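You operate a simulated robot arm through the tools that you are given. There is no shell and no other tool.

Carry out the task below with a simulated robot arm. There is one attempt and no reset: what you move stays moved.

JOB
Press the gold sleeve into the orange housing with the lever press.
Fine: grey plate to SLEEVE, knob to FREE; at the end lever up, plate out, the housing still on it.

It is judged by the outcome, as a careful person would: the job done as asked, and still so three seconds after it is handed in. It fails if anything else is knocked over, pushed out of place, dropped, spilled or broken.

ROBOT AND FRAMES
A 6-joint arm with a four-finger gripper, fixed in place. Base frame: the origin is at the foot of the arm, x ahead of it, y to its left, z up; the work surface is at about z = 0.903. Lengths are in m, angles in rad, forces in N, time in s.
With the tool pointing down near the work surface it reaches from about 0.22 to 0.68 m from the base axis. Its first joint turns from -2.897 to 2.897 rad. Payload 3.43 kg.
The TCP is the grasp point between the finger pads, 0.03 m short of the fingertips. In the tool frame z runs along the fingers and y along their closing line. The gripper opens to 0.12 m. The gripper's body begins 0.085 m behind the TCP.
Orientation is that of the tool frame in the base frame, as [roll, pitch, yaw] about the fixed x, y, z axes, in that order (R = Rz(yaw) Ry(pitch) Rx(roll)). With the fingers straight down and closing along the base's y, the tool's x points along the base's -x, its y along +y and its z along -z.

CONTROLS
- The arm moves only by the tool step_arm. Its argument "motion" is a list of rows, each a list of 7 numbers: the turn, a rotation vector about the base's x, y, z in units of 5 degrees (1.0 is 5 degrees), then the shift along the base's x, y, z in units of 40 mm (1.0 is 40 mm), then the closure in counts, from 0 (fully open) to 255 (shut). In form: [[wx, wy, wz, dx, dy, dz, gripper], ...]. A call has 1 to 20 rows; each row shifts and turns the commanded pose from where the row before left it. A call with a number of a shift or a turn outside -1 to 1 is refused whole. A row lasts 0.2 s, in which the tool goes at most 0.05 m and 0.15 rad; a call with a longer step from one row to the next is refused whole, and so is a gripper value outside its range. Where a pose cannot be reached the arm comes as near as it can. A force on the tool above 90 N (or 10 N above the force at the start of the call, whichever is more), or a blocked arm, ends the call early, and 0.2 s more pass. Each finger halts on what it meets, pressing with about 37 N; the grip force reading is that of the motor and also rises with nothing between the fingers. The clock runs only during rows and for 0.2 s after the last one: add rows that do not move to give the fingers time. The reply holds the time, the measured pose of the TCP, the force on the tool along the base axes, the opening and the grip force, in the units named above and with some noise, with the torque about the TCP (base axes, N m) and any sound that the robot's microphone picked up, and new pictures: "views" is both (left out), scene, wrist or none.
- Cameras (640 x 400 px; columns grow to the right, rows downward): "scene" is fixed at [0.398, -0.499, 1.6528]; the picture's right is [0.99, -0.12, 0.00], its down [-0.07, -0.59, -0.81] and it looks along [0.10, 0.80, -0.59] (base axes); focal length 283 px, centre (320, 200). "wrist" rides on the gripper at [0.071, -0.017, -0.121] in the tool frame; the picture's right is [0.23, 0.97, 0.00], its down [-0.81, 0.19, -0.55] and it looks along [-0.54, 0.13, 0.83] (tool axes); focal length 275 px, centre (320, 200). There is no depth. A picture from a camera that has moved, and an enlarged one, comes with that camera's place and axes in the base frame and with its lens.
- lift_body(by): slides the trunk up (or, below 0, down) by that many m; the arm rides with it, the base frame stays. It gives what a move gives, with no picture.
- zoom(camera, box): a new picture of the part [left, top, right, bottom] of that camera's present view, enlarged. The clock stands still meanwhile.
- close_job(): hands the job in; it is judged then, once.

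Places have to be worked out from the pictures, the camera data and where the tool is seen. Open the gripper and draw the arm clear of the work before you hand the job in, unless the task says otherwise.

The tools are called after "Request:" as a command line: name --pt "numbers of a row" for each row, then --argument value for the rest, lists and objects as JSON in quotes. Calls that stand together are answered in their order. step_arm: Moves the arm, as the interface text tells. Its arguments: {"type":"object","properties":{"motion":{"type":"array","items":{"type":"array","items":{"type":"number"}}},"views":{"type":"string","enum":["both","scene","wrist","none"]}},"required":["motion"]} The other tools are called the same way: lift_body (by) slides the trunk up or down; zoom (camera, box) takes an enlarged picture of a part of a camera's view; close_job () hands the job in.

At the start:

```text
time: 0.0
eef_pos: [0.3561, 0.2093, 1.4525]
tcp_rot: [-3.141, 0.002, -3.141]
force: [0.7, -0.1, 0.2]
wrist_torque: [-0.01, 0.0, 0.04]
width: 0.1199
gripper_force: 0.0
trunk travel left (down, up): [-0.325, 0.115]
```

scene: 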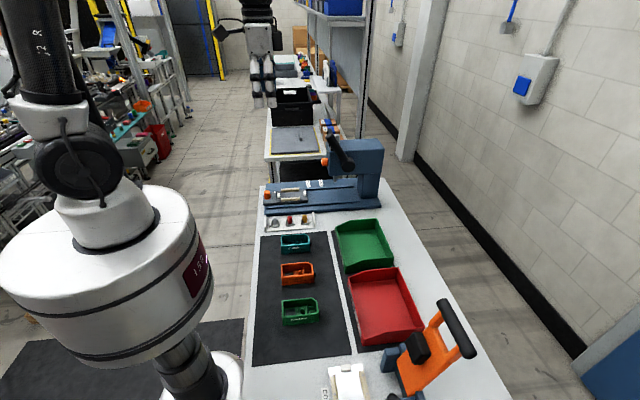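
wrist: 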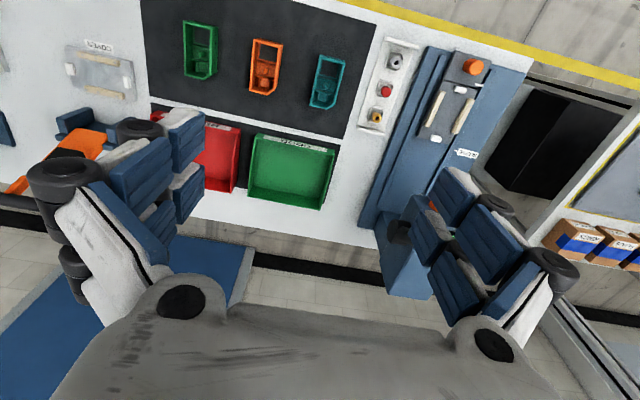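

I start by looking closely at the press, the sleeves tray and the housings in both camera views.

Request:
zoom --camera "scene" --box '[250, 110, 400, 240]'

Request:
zoom --camera "wrist" --box '[350, 20, 550, 180]'

Request:
zoom --camera "scene" --box '[250, 210, 490, 400]'

Request:
zoom --camera "wrist" --box '[150, 0, 390, 150]'

```text
3.08 times, centred on (325, 175) of scene
camera zoom: at [0.398, -0.499, 1.6528], right [0.99, -0.12, 0.0], down [-0.07, -0.59, -0.81], along [0.1, 0.8, -0.59], focal length 870 px, centre (305, 277)
```

zoom: 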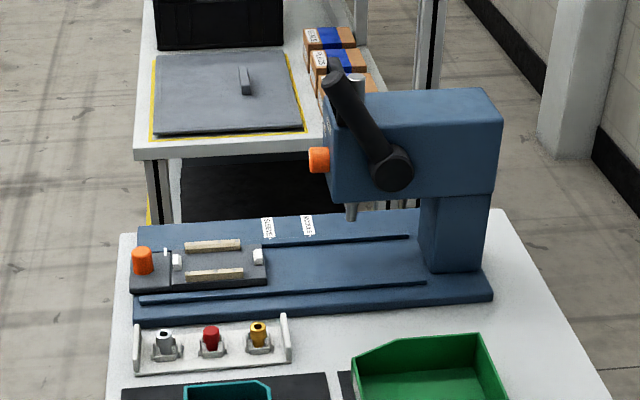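

```text
2.50 times, centred on (450, 100) of wrist
camera zoom: at [0.285, 0.1919, 1.5721], right [-0.23, 0.97, 0.0], down [0.81, 0.19, 0.55], along [0.54, 0.13, -0.83], focal length 688 px, centre (-5, 450)
```

zoom: 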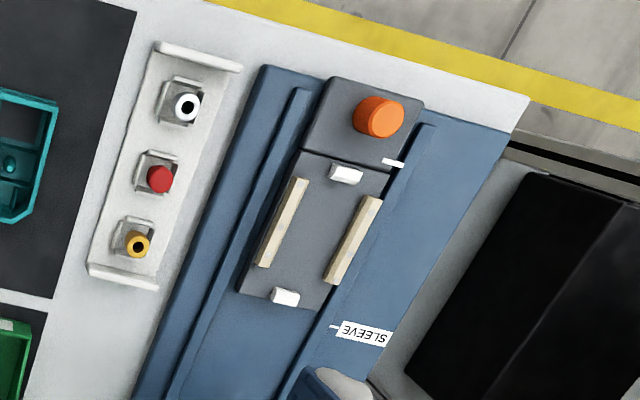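

```text
2.11 times, centred on (370, 305) of scene
camera zoom: at [0.398, -0.499, 1.6528], right [0.99, -0.12, 0.0], down [-0.07, -0.59, -0.81], along [0.1, 0.8, -0.59], focal length 596 px, centre (215, -21)
```

zoom: 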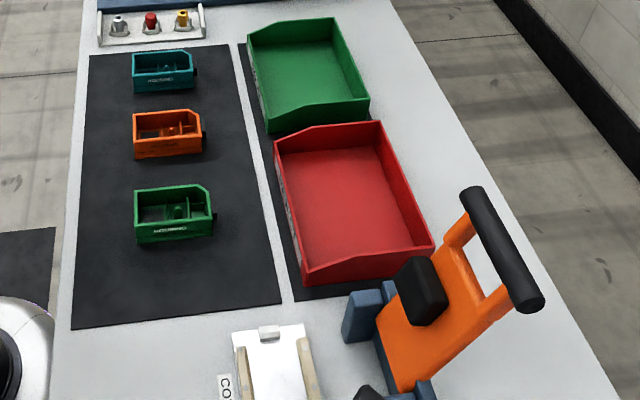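

```text
2.67 times, centred on (270, 75) of wrist
camera zoom: at [0.285, 0.1919, 1.5721], right [-0.23, 0.97, 0.0], down [0.81, 0.19, 0.55], along [0.54, 0.13, -0.83], focal length 734 px, centre (453, 533)
```

zoom: 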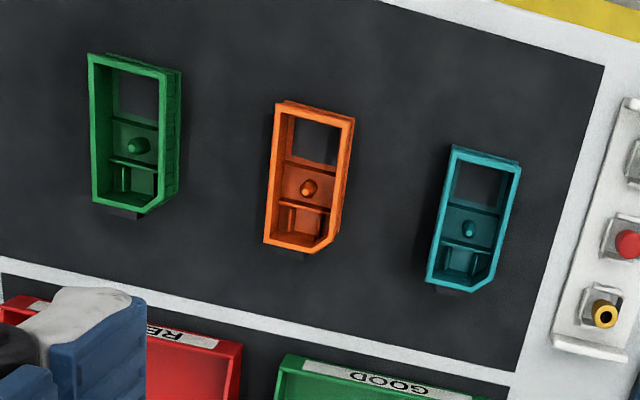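

The overall layout is clear; I zoom in tighter on labels, the knobs, and the plate to read marks before moving.

Request:
zoom --camera "scene" --box '[260, 155, 340, 215]'

Request:
zoom --camera "scene" --box '[310, 115, 390, 170]'

Request:
zoom --camera "wrist" --box '[410, 40, 500, 100]'

Request:
zoom --camera "wrist" --box '[410, 100, 510, 170]'

Request:
zoom --camera "wrist" --box '[235, 25, 305, 110]'

Request:
zoom --camera "scene" --box '[260, 205, 330, 290]'

```text
6.67 times, centred on (300, 185) of scene
camera zoom: at [0.398, -0.499, 1.6528], right [0.99, -0.12, 0.0], down [-0.07, -0.59, -0.81], along [0.1, 0.8, -0.59], focal length 1886 px, centre (453, 300)
```

zoom: 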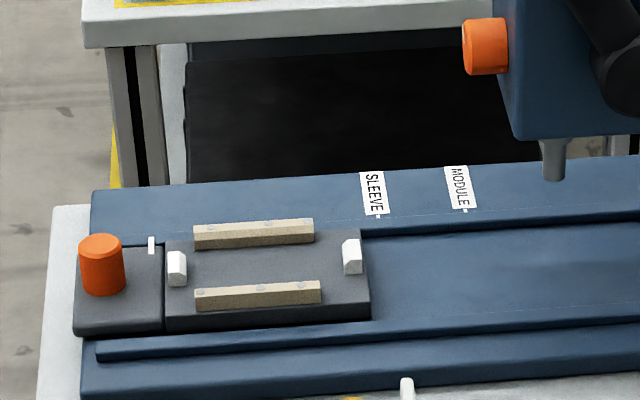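

```text
7.27 times, centred on (350, 142) of scene
camera zoom: at [0.398, -0.499, 1.6528], right [0.99, -0.12, 0.0], down [-0.07, -0.59, -0.81], along [0.1, 0.8, -0.59], focal length 2057 px, centre (102, 618)
```

zoom: 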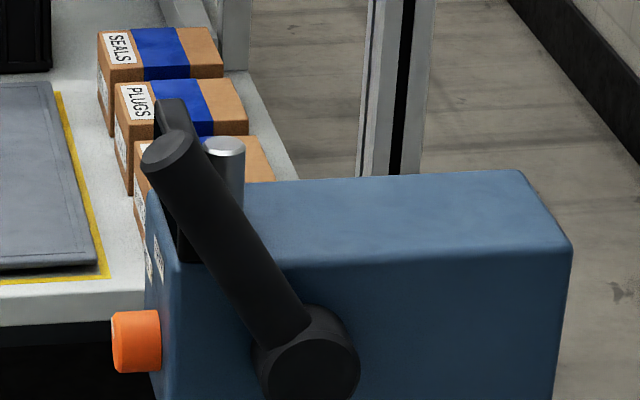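

```text
6.67 times, centred on (455, 70) of wrist
camera zoom: at [0.285, 0.1919, 1.5721], right [-0.23, 0.97, 0.0], down [0.81, 0.19, 0.55], along [0.54, 0.13, -0.83], focal length 1835 px, centre (-580, 1067)
```

zoom: 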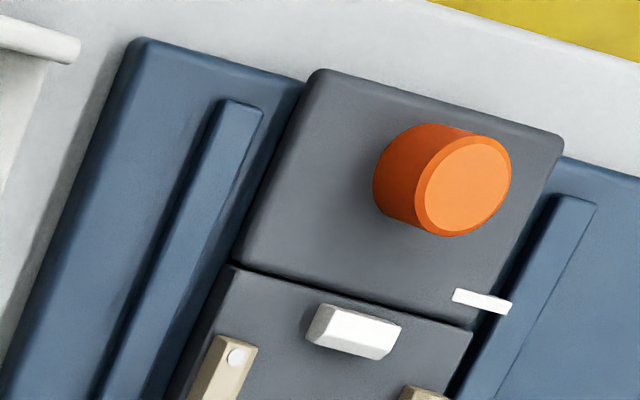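

```text
5.71 times, centred on (460, 135) of wrist
camera zoom: at [0.285, 0.1919, 1.5721], right [-0.23, 0.97, 0.0], down [0.81, 0.19, 0.55], along [0.54, 0.13, -0.83], focal length 1573 px, centre (-480, 571)
```

zoom: 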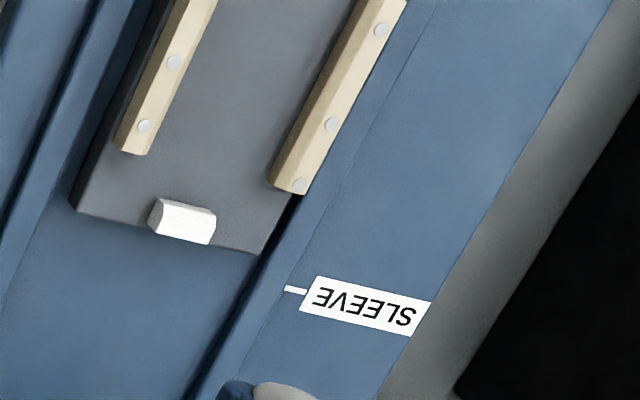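

```text
4.71 times, centred on (270, 68) of wrist
camera zoom: at [0.285, 0.1919, 1.5721], right [-0.23, 0.97, 0.0], down [0.81, 0.19, 0.55], along [0.54, 0.13, -0.83], focal length 1295 px, centre (555, 824)
```

zoom: 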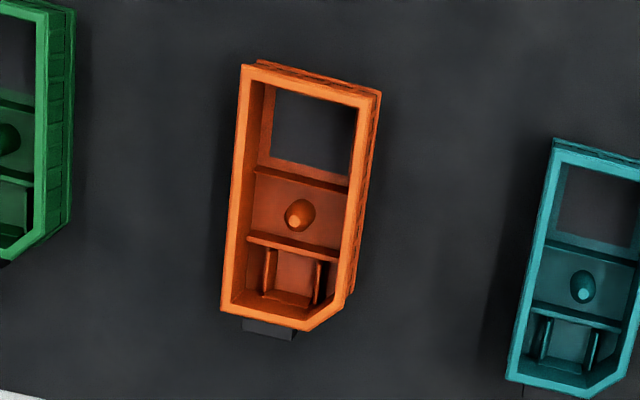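

```text
4.71 times, centred on (295, 248) of scene
camera zoom: at [0.398, -0.499, 1.6528], right [0.99, -0.12, 0.0], down [-0.07, -0.59, -0.81], along [0.1, 0.8, -0.59], focal length 1331 px, centre (438, -24)
```

zoom: 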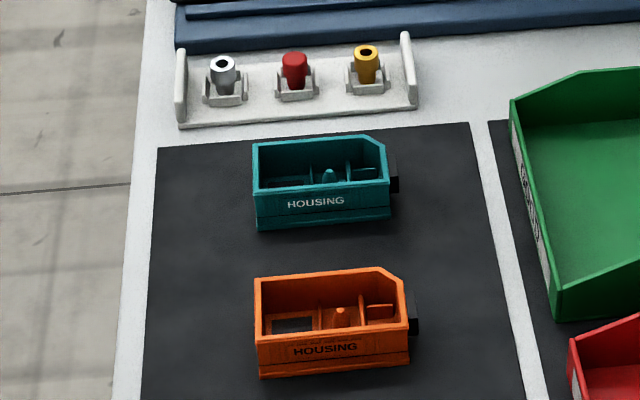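

The press-head knob (orange, on the head's -x face) has white labels beside it that I can't read from here, and the plate's pointer (x≈0.33) must go to the SLEEVE tick (x≈0.48). I move the wrist camera in front of the press head to read the labels and see the lever.

Request:
step_arm --pt "0 0 0 -0.2 0.86 -0.36 0" --pt "0 0 0 -0.2 0.86 -0.36 0" --pt "0 0 0 -0.2 0.86 -0.36 0" --pt "0 0 0 -0.2 0.86 -0.36 0" --pt "0 0 0 -0.2 0.86 -0.36 0" --pt "0 0 0 -0.2 0.86 -0.36 0" --pt "0 0 0 0 0 0 0" --views "both"

```text
time: 1.6
eef_pos: [0.3071, 0.4168, 1.3689]
tcp_rot: [3.14, 0.001, -3.14]
force: [0.5, -0.9, 0.3]
wrist_torque: [0.01, 0.01, 0.0]
width: 0.1202
gripper_force: 0.1
trunk travel left (down, up): [-0.325, 0.115]
camera wrist: at [0.2356, 0.3981, 1.4884], right [-0.23, 0.97, 0.0], down [0.81, 0.19, 0.55], along [0.54, 0.13, -0.83], focal length 275 px, centre (320, 200)
```

scene: 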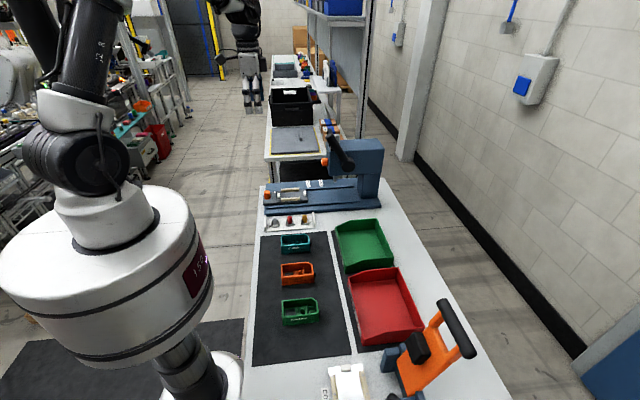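
wrist: 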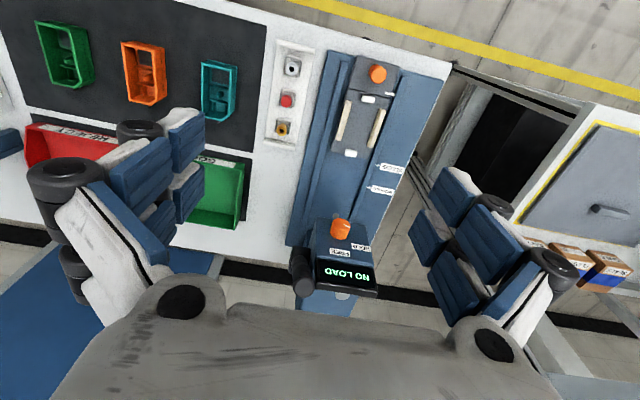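

The press head's face is now in view with a display ("NO LOAD") and labels around the knob; I zoom in on it.

Request:
zoom --camera "wrist" --box '[280, 205, 390, 305]'

Request:
zoom --camera "wrist" --box '[310, 50, 420, 210]'

Request:
zoom --camera "wrist" --box '[260, 40, 330, 150]'

```text
4.00 times, centred on (335, 255) of wrist
camera zoom: at [0.2356, 0.3981, 1.4884], right [-0.23, 0.97, 0.0], down [0.81, 0.19, 0.55], along [0.54, 0.13, -0.83], focal length 1101 px, centre (260, -20)
```

zoom: 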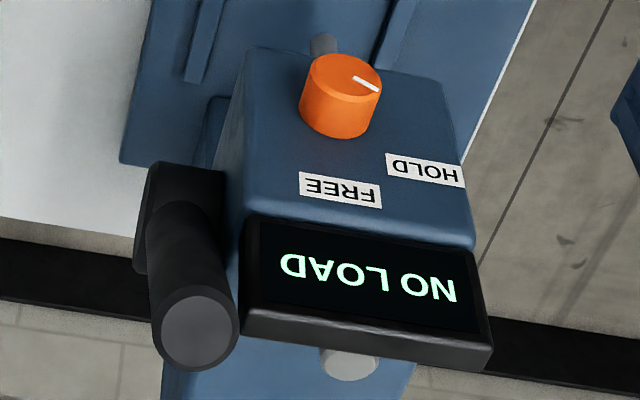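

```text
2.50 times, centred on (365, 130) of wrist
camera zoom: at [0.2356, 0.3981, 1.4884], right [-0.23, 0.97, 0.0], down [0.81, 0.19, 0.55], along [0.54, 0.13, -0.83], focal length 688 px, centre (208, 375)
```

zoom: 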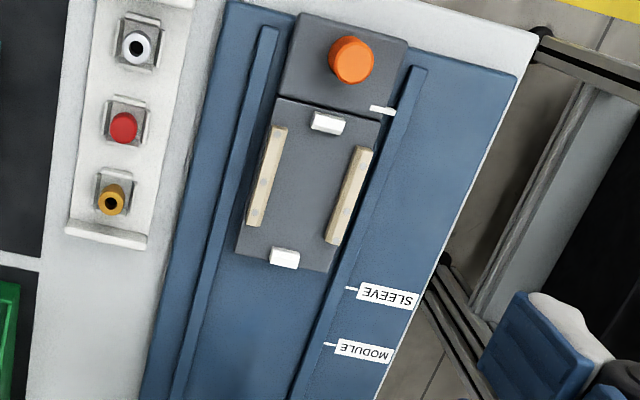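

```text
3.64 times, centred on (295, 95) of wrist
camera zoom: at [0.2356, 0.3981, 1.4884], right [-0.23, 0.97, 0.0], down [0.81, 0.19, 0.55], along [0.54, 0.13, -0.83], focal length 1001 px, centre (411, 582)
```

zoom: 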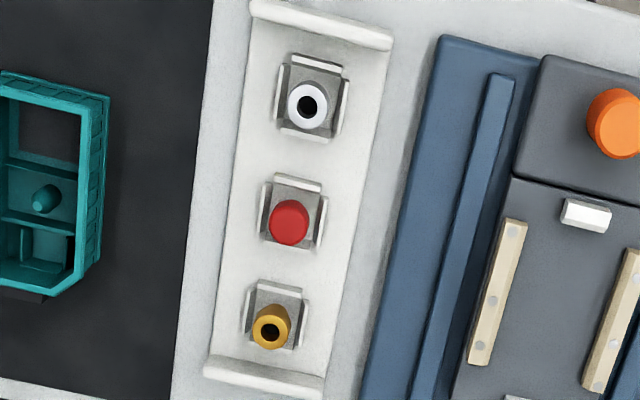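

The head knob's pointer is toward HOLD (+y side), FREE is straight up, so it needs about +60° of turn about +x; I judge its face centre at about (0.53, 0.51, 1.10). I tilt the tool toward horizontal (+x) while moving in front of the head, fingers half closed.

Request:
step_arm --pt "0 -1 0 0.1 0.13 -0.37 110" --pt "0 -1 0 0.1 0.13 -0.37 110" --pt "0 -1 0 0.1 0.13 -0.37 110" --pt "0 -1 0 0.1 0.13 -0.37 110" --pt "0 -1 0 0.1 0.13 -0.37 110" --pt "0 -1 0 0.1 0.13 -0.37 110" --pt "0 -1 0 0.1 0.13 -0.37 110" --pt "0 -1 0 0.1 0.13 -0.37 110" --pt "0 -1 0 0.1 0.13 -0.37 110" --pt "0 0 0 0 0 0 110" --views "both"

```text
time: 3.8
eef_pos: [0.3446, 0.463, 1.2326]
tcp_rot: [3.142, 0.786, -3.141]
force: [-0.1, 0.4, 0.2]
wrist_torque: [0.02, -0.03, 0.0]
width: 0.0684
gripper_force: 0.1
trunk travel left (down, up): [-0.325, 0.115]
camera wrist: at [0.2083, 0.445, 1.2666], right [-0.16, 0.97, -0.16], down [0.18, 0.19, 0.96], along [0.97, 0.13, -0.21], focal length 275 px, centre (320, 200)
```

scene: 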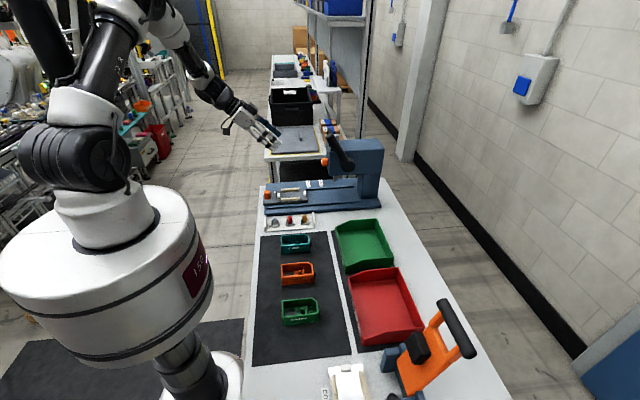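
wrist: 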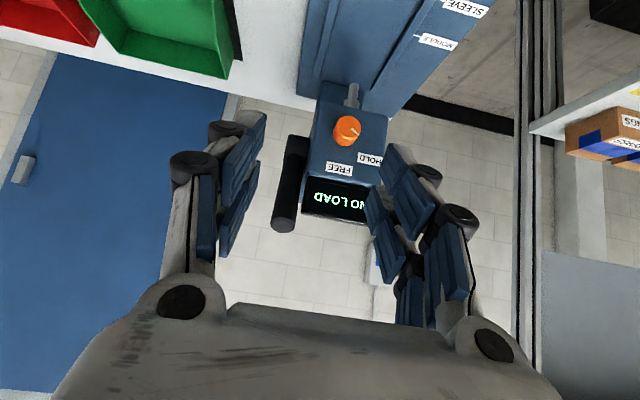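

The head face is now seen nearly head-on; I zoom in for a precise fix of the knob, its pointer and the label angles.

Request:
zoom --camera "wrist" --box '[260, 70, 400, 240]'

Request:
zoom --camera "scene" --box '[215, 85, 375, 185]'

```text
2.35 times, centred on (330, 155) of wrist
camera zoom: at [0.2083, 0.445, 1.2666], right [-0.16, 0.97, -0.16], down [0.18, 0.19, 0.96], along [0.97, 0.13, -0.21], focal length 648 px, centre (296, 306)
```

zoom: 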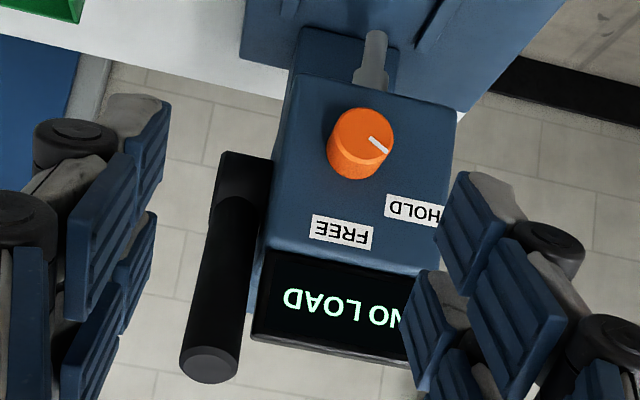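

```text
4.00 times, centred on (295, 135) of scene
camera zoom: at [0.398, -0.499, 1.6528], right [0.99, -0.12, 0.0], down [-0.07, -0.59, -0.81], along [0.1, 0.8, -0.59], focal length 1132 px, centre (420, 460)
```

zoom: 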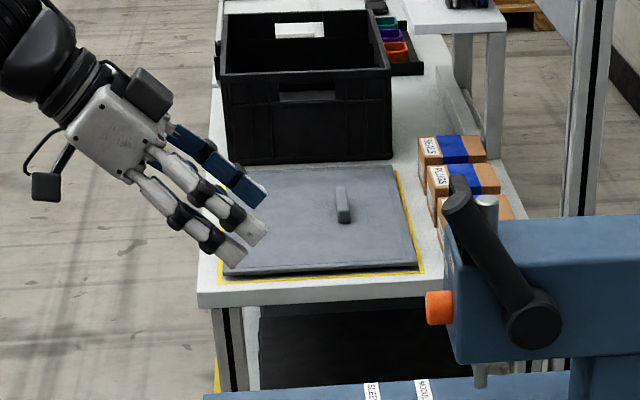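

The knob (≈36 mm diameter) is confirmed at about (0.53, 0.51, 1.10), head face at x≈0.555, display lower edge at z≈1.17. I level the tool fully to point along +x at x≈0.43, then roll it −30° about x ready for a +60° turn.

Request:
step_arm --pt "0 -1 0 0.237 0.128 -0.368 110" --pt "0 -1 0 0.237 0.128 -0.368 110" --pt "0 -1 0 0.237 0.128 -0.368 110" --pt "0 -1 0 0.237 0.128 -0.368 110" --pt "0 -1 0 0.237 0.128 -0.368 110" --pt "0 -1 0 0.237 0.128 -0.368 110" --pt "0 -1 0 0.237 0.128 -0.368 110" --pt "0 -1 0 0.237 0.128 -0.368 110" --pt "0 -1 0 0.237 0.128 -0.368 110" --pt "0 0 0 0 0 0 110" --views "both"

```text
time: 6.0
eef_pos: [0.4299, 0.5091, 1.0996]
tcp_rot: [0.17, 1.569, 0.171]
force: [0.2, 0.7, 0.2]
wrist_torque: [0.0, -0.01, 0.01]
width: 0.0683
gripper_force: 0.0
trunk travel left (down, up): [-0.325, 0.115]
camera wrist: at [0.3089, 0.491, 1.0273], right [0.0, 0.97, -0.23], down [-0.55, 0.19, 0.81], along [0.83, 0.13, 0.54], focal length 275 px, centre (320, 200)
```

scene: 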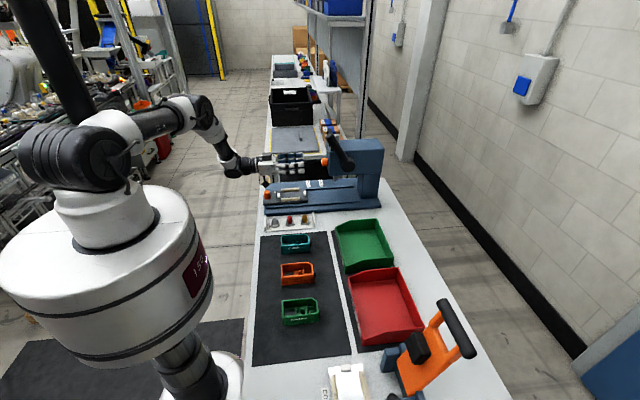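
wrist: 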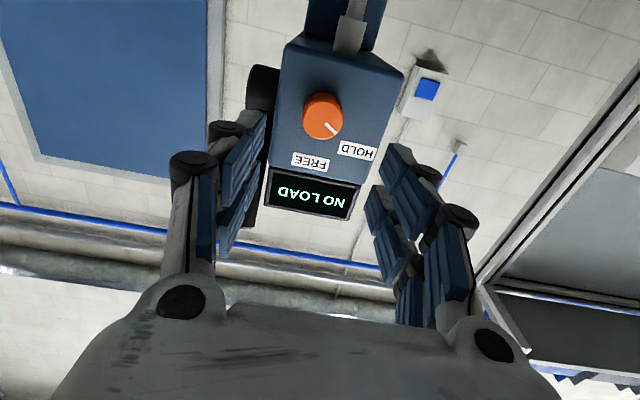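

The gripper is level in front of the head. I zoom on the knob to refine its centre before rolling and approaching.

Request:
zoom --camera "wrist" --box '[260, 60, 400, 225]'

Request:
zoom --camera "scene" --box '[230, 120, 390, 210]'

```text
2.42 times, centred on (330, 142) of wrist
camera zoom: at [0.3089, 0.491, 1.0273], right [0.0, 0.97, -0.23], down [-0.55, 0.19, 0.81], along [0.83, 0.13, 0.54], focal length 667 px, centre (296, 339)
```

zoom: 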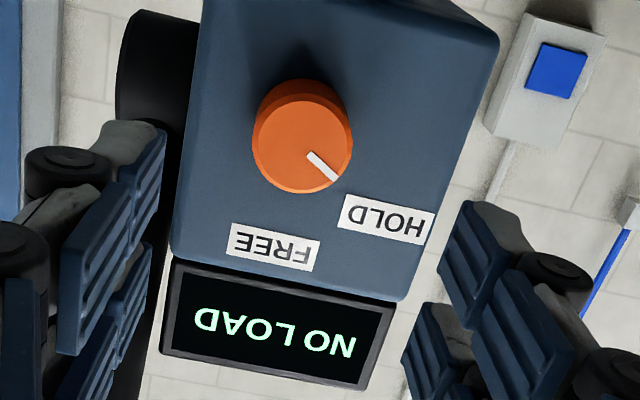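

```text
4.00 times, centred on (310, 165) of scene
camera zoom: at [0.398, -0.499, 1.6528], right [0.99, -0.12, 0.0], down [-0.07, -0.59, -0.81], along [0.1, 0.8, -0.59], focal length 1132 px, centre (360, 340)
```

zoom: 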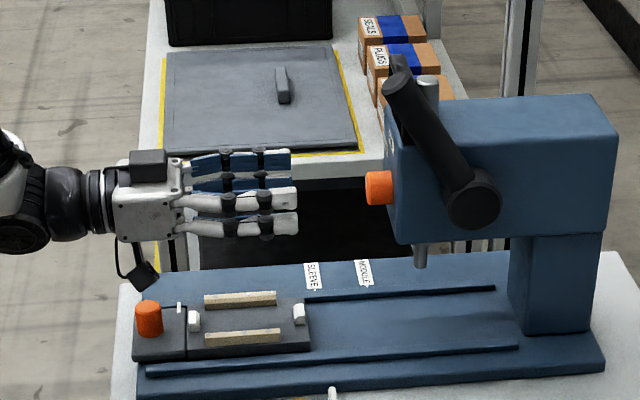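

Triangulating both wrist views puts the knob's face at about (0.535, 0.510, 1.097), and the pointer is ≈53° from FREE. I roll −25° about x and move forward so the fingers straddle the knob, stopping short of the head face.

Request:
step_arm --pt "-1 0 0 0.1 0.02 -0.015 110" --pt "-1 0 0 0.1 0 -0.015 110" --pt "-1 0 0 0.1 0 -0.015 110" --pt "-1 0 0 0.1 0 -0.015 110" --pt "-1 0 0 0.1 0 -0.015 110" --pt "0 0 0 0.4 0 0 110" --pt "0 0 0 0.4 0 0 110" --pt "0 0 0 0.4 0 0 110" --pt "0 0 0 0.4 0 0 110" --pt "0 0 0 0.22 0 0 110" --pt "0 0 0 0 0 0 110" --views "both"

```text
time: 8.4
eef_pos: [0.5223, 0.5093, 1.097]
tcp_rot: [-1.572, 1.135, -1.571]
force: [-0.9, 0.3, 0.1]
wrist_torque: [0.0, -0.03, -0.01]
width: 0.0681
gripper_force: 0.1
trunk travel left (down, up): [-0.325, 0.115]
camera wrist: at [0.402, 0.463, 1.039], right [0.0, 0.78, -0.62], down [-0.55, 0.52, 0.65], along [0.83, 0.34, 0.43], focal length 275 px, centre (320, 200)
```

scene: 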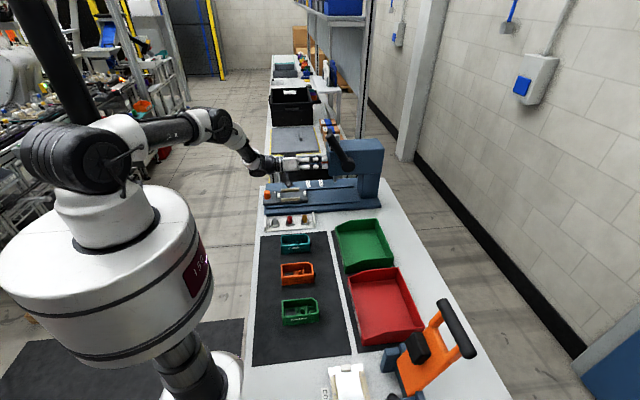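
wrist: 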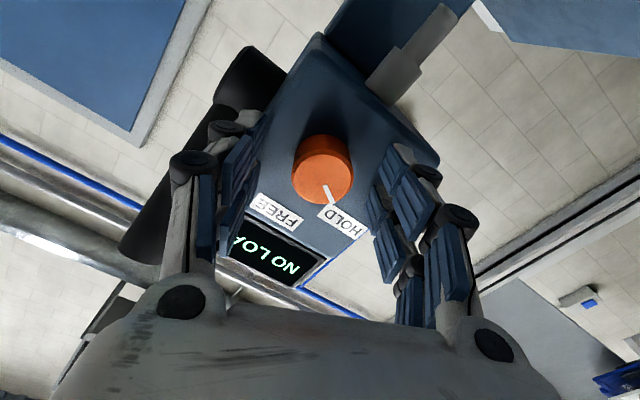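

The knob lies between the fingers, roughly centred. I close the gripper on it and look.

Request:
step_arm --pt "0 0 0 0 0 0 255" --pt "0 0 0 0 0 0 255" --pt "0 0 0 0 0 0 255" --pt "0 0 0 0 0 0 255" --views "both"

```text
time: 9.4
eef_pos: [0.5233, 0.512, 1.0962]
tcp_rot: [-1.574, 1.134, -1.57]
force: [-0.2, 5.4, -2.4]
wrist_torque: [0.04, 0.28, 0.24]
width: 0.0319
gripper_force: 38.4
trunk travel left (down, up): [-0.325, 0.115]
camera wrist: at [0.4018, 0.464, 1.0387], right [0.0, 0.78, -0.62], down [-0.55, 0.52, 0.65], along [0.83, 0.34, 0.43], focal length 275 px, centre (320, 200)
```

scene: 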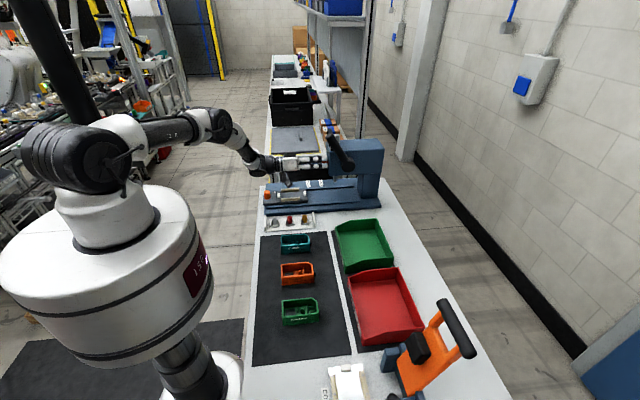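
wrist: 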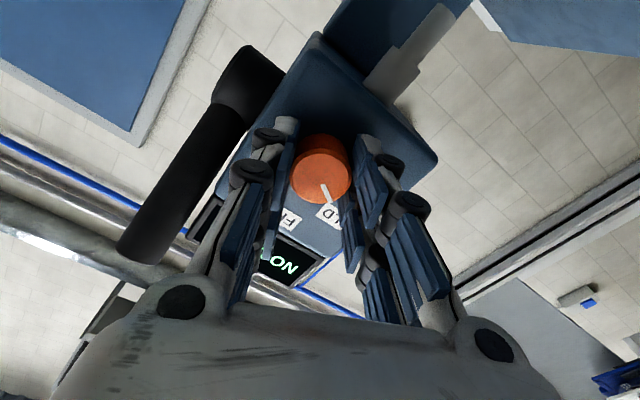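

The knob is held (0.032 m), with a small sideways load indicating its axis is ~3 mm further along +y. I shift slightly and turn +50° about x.

Request:
step_arm --pt "0 0 0 0 0.07 -0.03 255" --pt "1 0 0 0 0 0 255" --pt "1 0 0 0 0 0 255" --pt "1 0 0 0 0 0 255" --pt "1 0 0 0 0 0 255" --pt "1 0 0 0 0 0 255" --pt "1 0 0 0 0 0 255" --pt "1 0 0 0 0 0 255" --pt "1 0 0 0 0 0 255" --pt "1 0 0 0 0 0 255" --pt "1 0 0 0 0 0 255" --pt "0 0 0 0 0 0 255" --views "wrist"

Request:
zoom --camera "wrist" --box '[240, 100, 400, 280]'

```text
time: 12.0
eef_pos: [0.5221, 0.5103, 1.0966]
tcp_rot: [1.572, 1.133, 1.57]
force: [-2.1, -17.6, 0.8]
wrist_torque: [0.0, -0.43, -0.77]
width: 0.0313
gripper_force: 45.2
trunk travel left (down, up): [-0.325, 0.115]
camera wrist: at [0.4019, 0.5242, 1.0241], right [0.0, 0.98, 0.2], down [-0.55, -0.17, 0.82], along [0.83, -0.11, 0.54], focal length 275 px, centre (320, 200)
```

wrist: 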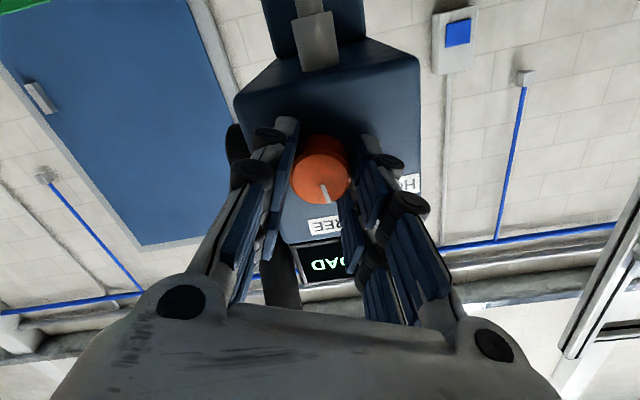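

```text
2.22 times, centred on (320, 190) of wrist
camera zoom: at [0.4019, 0.5242, 1.0241], right [0.0, 0.98, 0.2], down [-0.55, -0.17, 0.82], along [0.83, -0.11, 0.54], focal length 612 px, centre (320, 222)
```

zoom: 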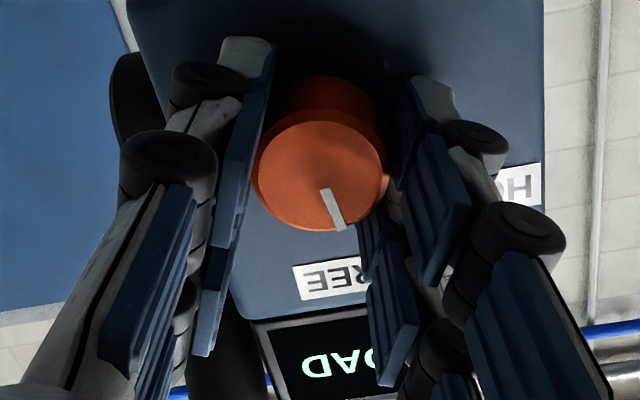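

The pointer is now about 8° short of FREE (straight up). I ease the sideways load and turn the remaining ~7°.

Request:
step_arm --pt "0.7 0 0 0 -0.04 0 255" --pt "0.7 0 0 0 0 0 255" --pt "0 0 0 0 0 0 255" --views "wrist"

Request:
zoom --camera "wrist" --box '[240, 100, 400, 280]'

```text
time: 12.8
eef_pos: [0.5241, 0.5109, 1.0943]
tcp_rot: [1.555, 1.009, 1.527]
force: [-44.2, -73.7, 8.1]
wrist_torque: [-0.21, -0.77, -1.83]
width: 0.0316
gripper_force: 45.0
out of reach, approached as far as the arm can: row 1, 2
trunk travel left (down, up): [-0.325, 0.115]
camera wrist: at [0.4052, 0.538, 1.0239], right [0.03, 0.95, 0.32], down [-0.57, -0.25, 0.78], along [0.82, -0.2, 0.53], focal length 275 px, centre (320, 200)
```

wrist: 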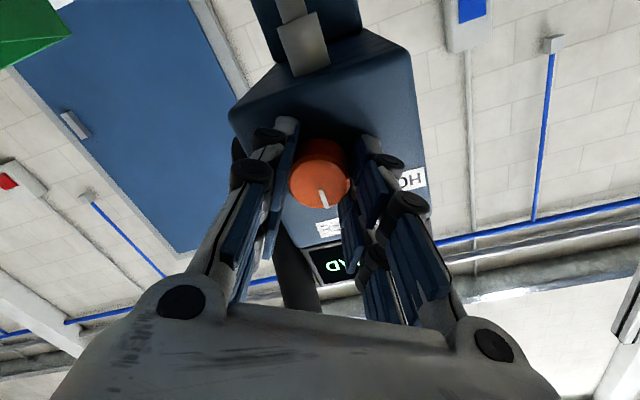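

```text
2.22 times, centred on (320, 190) of wrist
camera zoom: at [0.4052, 0.538, 1.0239], right [0.03, 0.95, 0.32], down [-0.57, -0.25, 0.78], along [0.82, -0.2, 0.53], focal length 612 px, centre (320, 222)
```

zoom: 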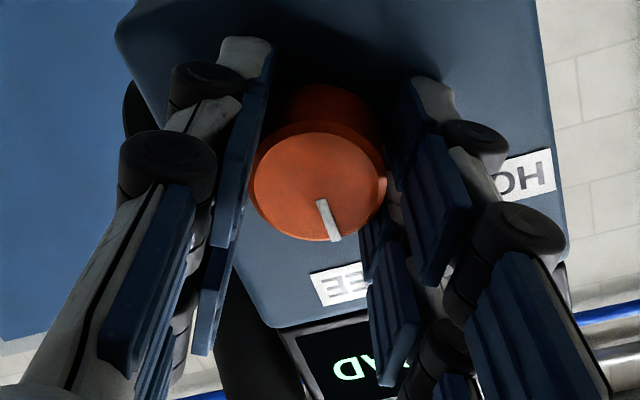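

The pointer is now within ~3° of FREE, but the arm hit its reach limit with side load. I open the fingers right away and back straight out along −x.

Request:
step_arm --pt "0 0 0 0 0 0 130" --pt "0 0 0 0 0 0 110" --pt "0 0 0 0 0 0 110" --views "wrist"

Request:
zoom --camera "wrist" --box '[240, 100, 400, 280]'

```text
time: 13.6
eef_pos: [0.5273, 0.5315, 1.0923]
tcp_rot: [1.567, 1.012, 1.569]
force: [-6.2, 3.4, 1.2]
wrist_torque: [-0.02, -0.11, 0.17]
width: 0.0694
gripper_force: 0.7
trunk travel left (down, up): [-0.325, 0.115]
camera wrist: at [0.4078, 0.5536, 1.0213], right [0.0, 0.95, 0.32], down [-0.55, -0.27, 0.79], along [0.83, -0.18, 0.53], focal length 275 px, centre (320, 200)
```

wrist: 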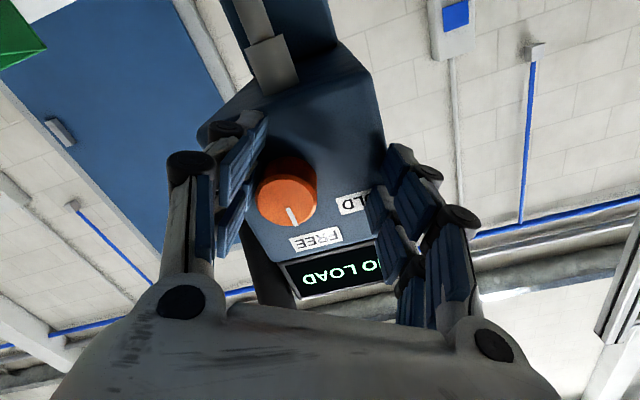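

```text
2.22 times, centred on (320, 190) of wrist
camera zoom: at [0.4078, 0.5536, 1.0213], right [0.0, 0.95, 0.32], down [-0.55, -0.27, 0.79], along [0.83, -0.18, 0.53], focal length 612 px, centre (320, 222)
```

zoom: 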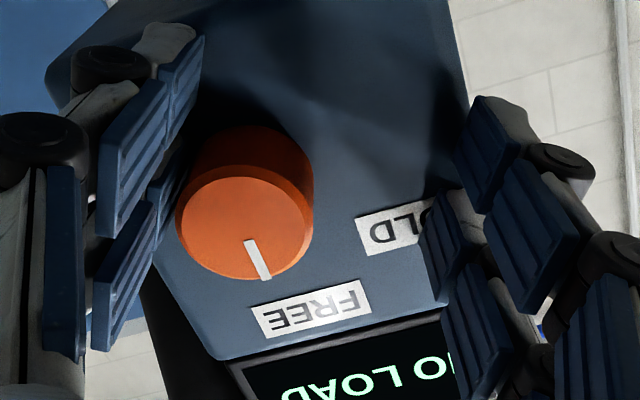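

The knob reads FREE (pointer vertical toward the label). The tool sits ~2 cm off toward +y, so I first recentre to avoid brushing the knob, then withdraw along −x and roll back level.

Request:
step_arm --pt "0 0 0 0 -0.4 0.05 110" --pt "0 0 0 -0.3 0 0 110" --pt "0 0 0 -0.5 0 0 110" --pt "0 0 0 -0.8 0 0 110" --pt "-1 0 0 -0.8 0 0 110" --pt "-1 0 0 -0.3 0 0.2 110" --pt "-1 0 0 -0.3 0 0.2 110" --pt "-1 0 0 -0.3 0 0.2 110" --pt "-1 0 0 -0.3 0 0.2 110" --pt "-1 0 0 -0.3 0 0.2 110" --pt "0 0 0 0 0 0 110" --views "both"

Request:
zoom --camera "wrist" --box '[250, 60, 400, 220]'

```text
time: 16.0
eef_pos: [0.385, 0.5458, 1.122]
tcp_rot: [1.576, 1.537, 1.577]
force: [0.1, -0.6, -0.9]
wrist_torque: [0.03, -0.01, 0.01]
width: 0.0684
gripper_force: 0.0
out of reach, approached as far as the arm can: row 1, 2, 3, 4
trunk travel left (down, up): [-0.325, 0.115]
camera wrist: at [0.2654, 0.5301, 1.0492], right [0.0, 0.98, -0.2], down [-0.55, 0.16, 0.82], along [0.83, 0.11, 0.54], focal length 275 px, centre (320, 200)
```

scene: 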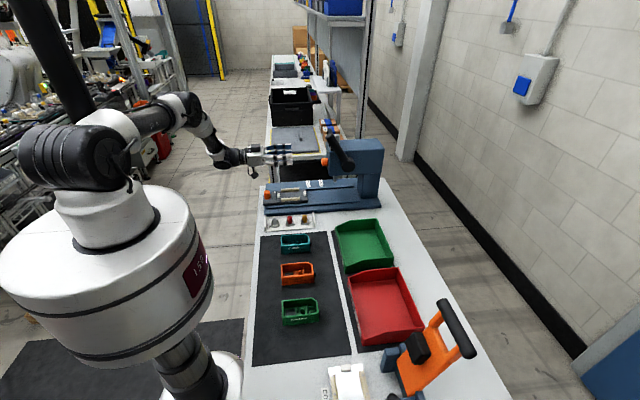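
wrist: 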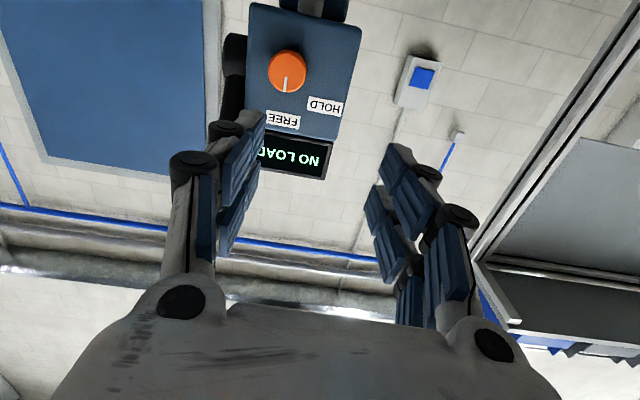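

```text
2.50 times, centred on (325, 140) of wrist
camera zoom: at [0.2654, 0.5301, 1.0492], right [0.0, 0.98, -0.2], down [-0.55, 0.16, 0.82], along [0.83, 0.11, 0.54], focal length 688 px, centre (308, 350)
```

zoom: 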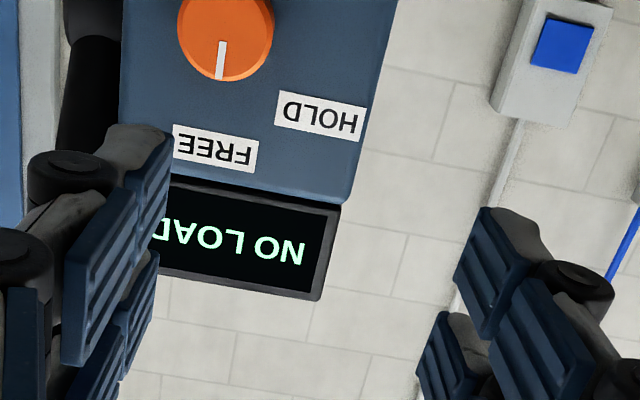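

Knob confirmed at FREE. Now I swing the tool back to pointing down and move over toward the orange housing for a close look.

Request:
step_arm --pt "-0.38 1 0 -0.09 -0.4 0.3 60" --pt "0 1 0 -0.09 -0.6 0.3 60" --pt "0 1 0 -0.09 -0.63 0.2 60" --pt "0 1 0 -0.09 -0.63 0 60" --pt "0 1 0 -0.09 -0.63 0 60" --pt "0 1 0 -0.09 -0.63 0 60" --pt "0 1 0 -0.09 -0.63 0 60" --pt "0 1 0 -0.09 -0.63 0 60" --pt "0 1 0 -0.09 -0.63 0 60" --pt "0 1 0 -0.09 -0.63 0 60" --pt "0 1 0 -0.09 -0.63 0 60" --pt "0 1 0 -0.09 -0.63 0 60" --pt "0 1 0 -0.09 -0.63 0 60" --pt "0 1 0 -0.09 -0.63 -0.2 60" --pt "0 1 0 -0.09 -0.63 -0.2 60" --pt "0 1 0 -0.09 -0.63 -0.2 60" --pt "0 1 0 -0.09 -0.63 -0.2 60" --pt "0 1 0 -0.09 -0.63 0 60" --pt "0 0 0 0 0 0 60" --views "both"

```text
time: 20.0
eef_pos: [0.325, 0.1127, 1.1223]
tcp_rot: [-3.119, 0.052, 3.138]
force: [1.0, 0.0, -0.2]
wrist_torque: [-0.03, -0.03, 0.0]
width: 0.0918
gripper_force: 0.2
out of reach, approached as far as the arm can: row 17, 18
trunk travel left (down, up): [-0.325, 0.115]
camera wrist: at [0.2478, 0.0978, 1.2388], right [-0.23, 0.97, -0.03], down [0.78, 0.2, 0.59], along [0.58, 0.11, -0.81], focal length 275 px, centre (320, 200)
```

scene: 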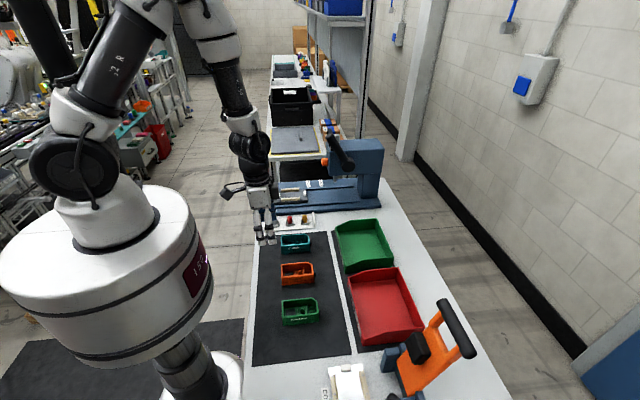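
wrist: 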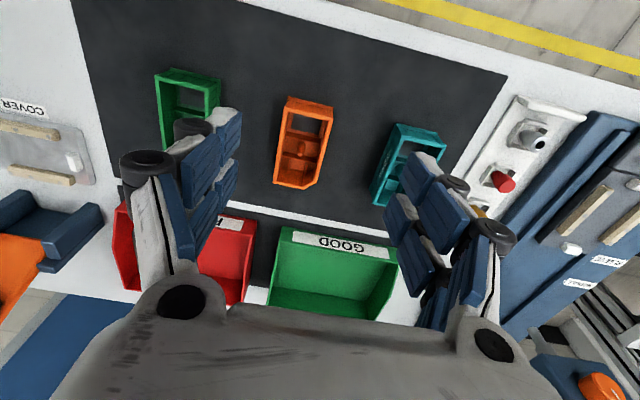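

The arm reports a reach limit here at the present trunk height. Before lowering the trunk I measure the housing from this view.

Request:
zoom --camera "wrist" --box '[250, 80, 360, 200]'

Request:
zoom --camera "wrist" --box '[450, 80, 640, 240]'

```text
3.33 times, centred on (305, 140) of wrist
camera zoom: at [0.2478, 0.0978, 1.2388], right [-0.23, 0.97, -0.03], down [0.78, 0.2, 0.59], along [0.58, 0.11, -0.81], focal length 918 px, centre (370, 400)
```

zoom: 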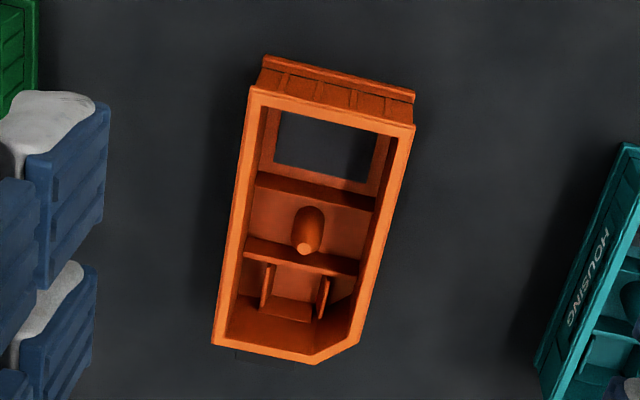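

```text
2.50 times, centred on (545, 160) of wrist
camera zoom: at [0.2478, 0.0978, 1.2388], right [-0.23, 0.97, -0.03], down [0.78, 0.2, 0.59], along [0.58, 0.11, -0.81], focal length 688 px, centre (-242, 300)
```

zoom: 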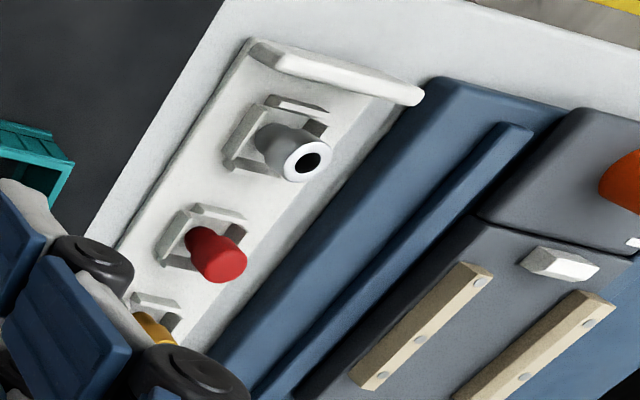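

From this view the orange housing spans about x 0.353–0.455, y 0.072–0.127, square to the axes. I check heights with a tight scene zoom, and lower the trunk to gain working reach near the table.

Request:
zoom --camera "scene" --box '[272, 255, 322, 290]'

Request:
zoom --camera "scene" --box '[260, 165, 330, 215]'

Request:
zoom --camera "scene" --box '[260, 205, 330, 245]'

```text
11.43 times, centred on (297, 272) of scene
camera zoom: at [0.398, -0.499, 1.6528], right [0.99, -0.12, 0.0], down [-0.07, -0.59, -0.81], along [0.1, 0.8, -0.59], focal length 3233 px, centre (583, -629)
```

zoom: 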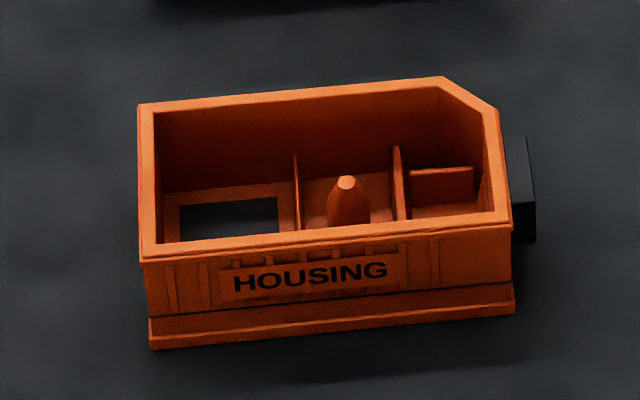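

```text
8.00 times, centred on (295, 190) of scene
camera zoom: at [0.398, -0.499, 1.6528], right [0.99, -0.12, 0.0], down [-0.07, -0.59, -0.81], along [0.1, 0.8, -0.59], focal length 2263 px, centre (520, 280)
```

zoom: 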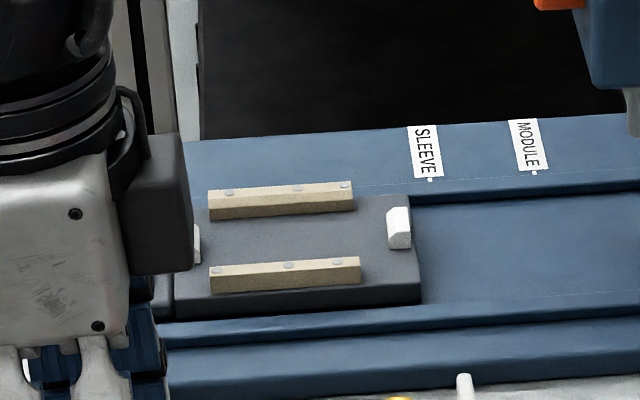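

```text
9.14 times, centred on (295, 225) of scene
camera zoom: at [0.398, -0.499, 1.6528], right [0.99, -0.12, 0.0], down [-0.07, -0.59, -0.81], along [0.1, 0.8, -0.59], focal length 2586 px, centre (549, -29)
```

zoom: 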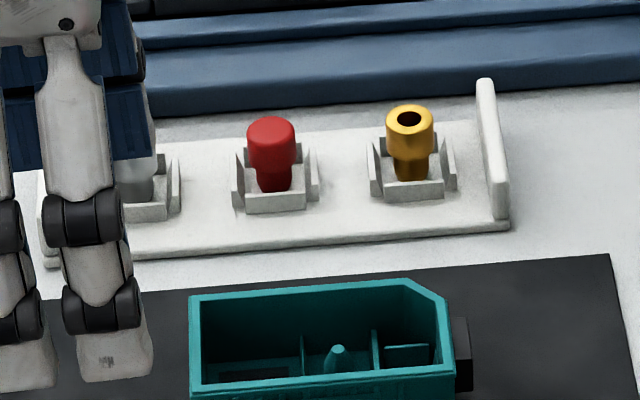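

Rim height comes out at z≈0.940, housing 54 × 101 mm, boss slightly +x of its centre, tab on the +x end. I lower the trunk by 0.10 m (fingertips will stay around z≈0.99) to bring the arm into better range.

Request:
lift_body --by -0.1

```text
time: 21.3
eef_pos: [0.3253, 0.1123, 1.0234]
tcp_rot: [-3.12, 0.051, 3.139]
force: [-0.1, -0.5, -0.6]
wrist_torque: [-0.03, 0.01, 0.0]
width: 0.0916
gripper_force: 0.1
trunk travel left (down, up): [-0.225, 0.215]
```

Now I level the tool and move over the press's plate for a close top view of the nest.

Request:
step_arm --pt "0 0 0 -0.05 0.3 0.8 60" --pt "0.13 0.3 0 -0.05 0.9 0.6 60" --pt "0.13 0.3 0 -0.05 0.9 0.4 60" --pt "0 0 0 -0.05 0.9 0.2 60" --pt "0 0 0 -0.05 0.9 0 60" --pt "0 0 0 -0.05 0.9 0 60" --pt "0 0 0 -0.05 0.9 0 60" --pt "0 0 0 -0.05 0.9 0 60" --pt "0 0 0 -0.05 0.9 0 60" --pt "0 0 0 -0.05 0.9 0 60" --pt "0 0 0 0 0.6 0 60" --pt "0 0 0 0 0 0 60" --views "wrist"

Request:
zoom --camera "wrist" --box '[230, 40, 410, 200]'

```text
time: 23.9
eef_pos: [0.305, 0.4734, 1.1006]
tcp_rot: [3.14, -0.002, 3.138]
force: [0.6, 0.1, 0.2]
wrist_torque: [0.02, -0.02, 0.02]
width: 0.0916
gripper_force: 0.1
trunk travel left (down, up): [-0.225, 0.215]
camera wrist: at [0.2335, 0.4556, 1.2204], right [-0.23, 0.97, 0.0], down [0.81, 0.19, 0.55], along [0.54, 0.13, -0.83], focal length 275 px, centre (320, 200)
```

wrist: 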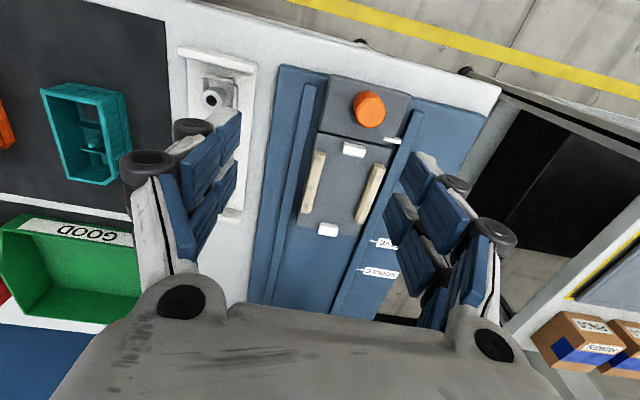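

```text
2.50 times, centred on (320, 120) of wrist
camera zoom: at [0.2335, 0.4556, 1.2204], right [-0.23, 0.97, 0.0], down [0.81, 0.19, 0.55], along [0.54, 0.13, -0.83], focal length 688 px, centre (320, 400)
```

zoom: 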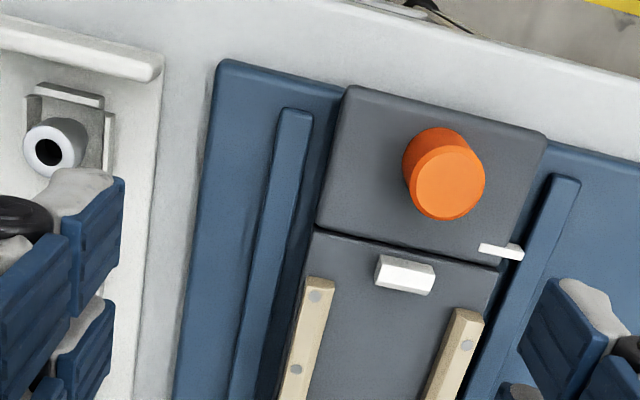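

Request:
zoom --camera "wrist" --box '[290, 130, 410, 250]'

Request:
zoom --camera "wrist" --box '[290, 80, 410, 160]'

```text
3.33 times, centred on (350, 190) of wrist
camera zoom: at [0.2335, 0.4556, 1.2204], right [-0.23, 0.97, 0.0], down [0.81, 0.19, 0.55], along [0.54, 0.13, -0.83], focal length 918 px, centre (220, 233)
```

zoom: 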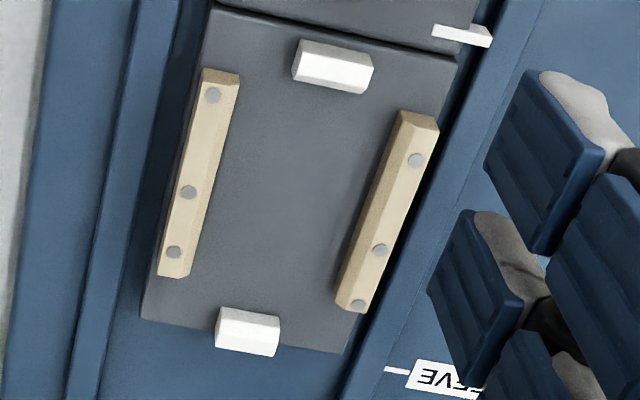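

```text
5.00 times, centred on (350, 120) of wrist
camera zoom: at [0.2335, 0.4556, 1.2204], right [-0.23, 0.97, 0.0], down [0.81, 0.19, 0.55], along [0.54, 0.13, -0.83], focal length 1376 px, centre (170, 600)
```

zoom: 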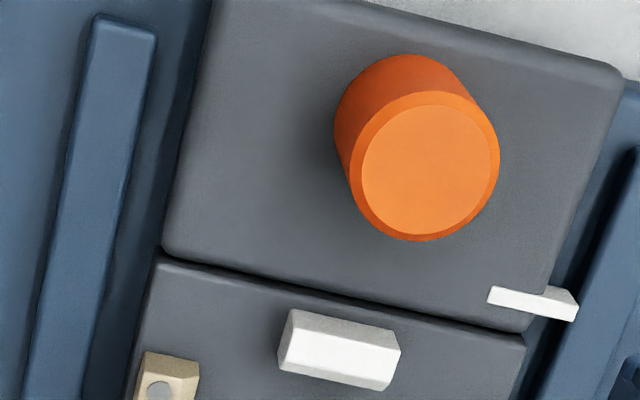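

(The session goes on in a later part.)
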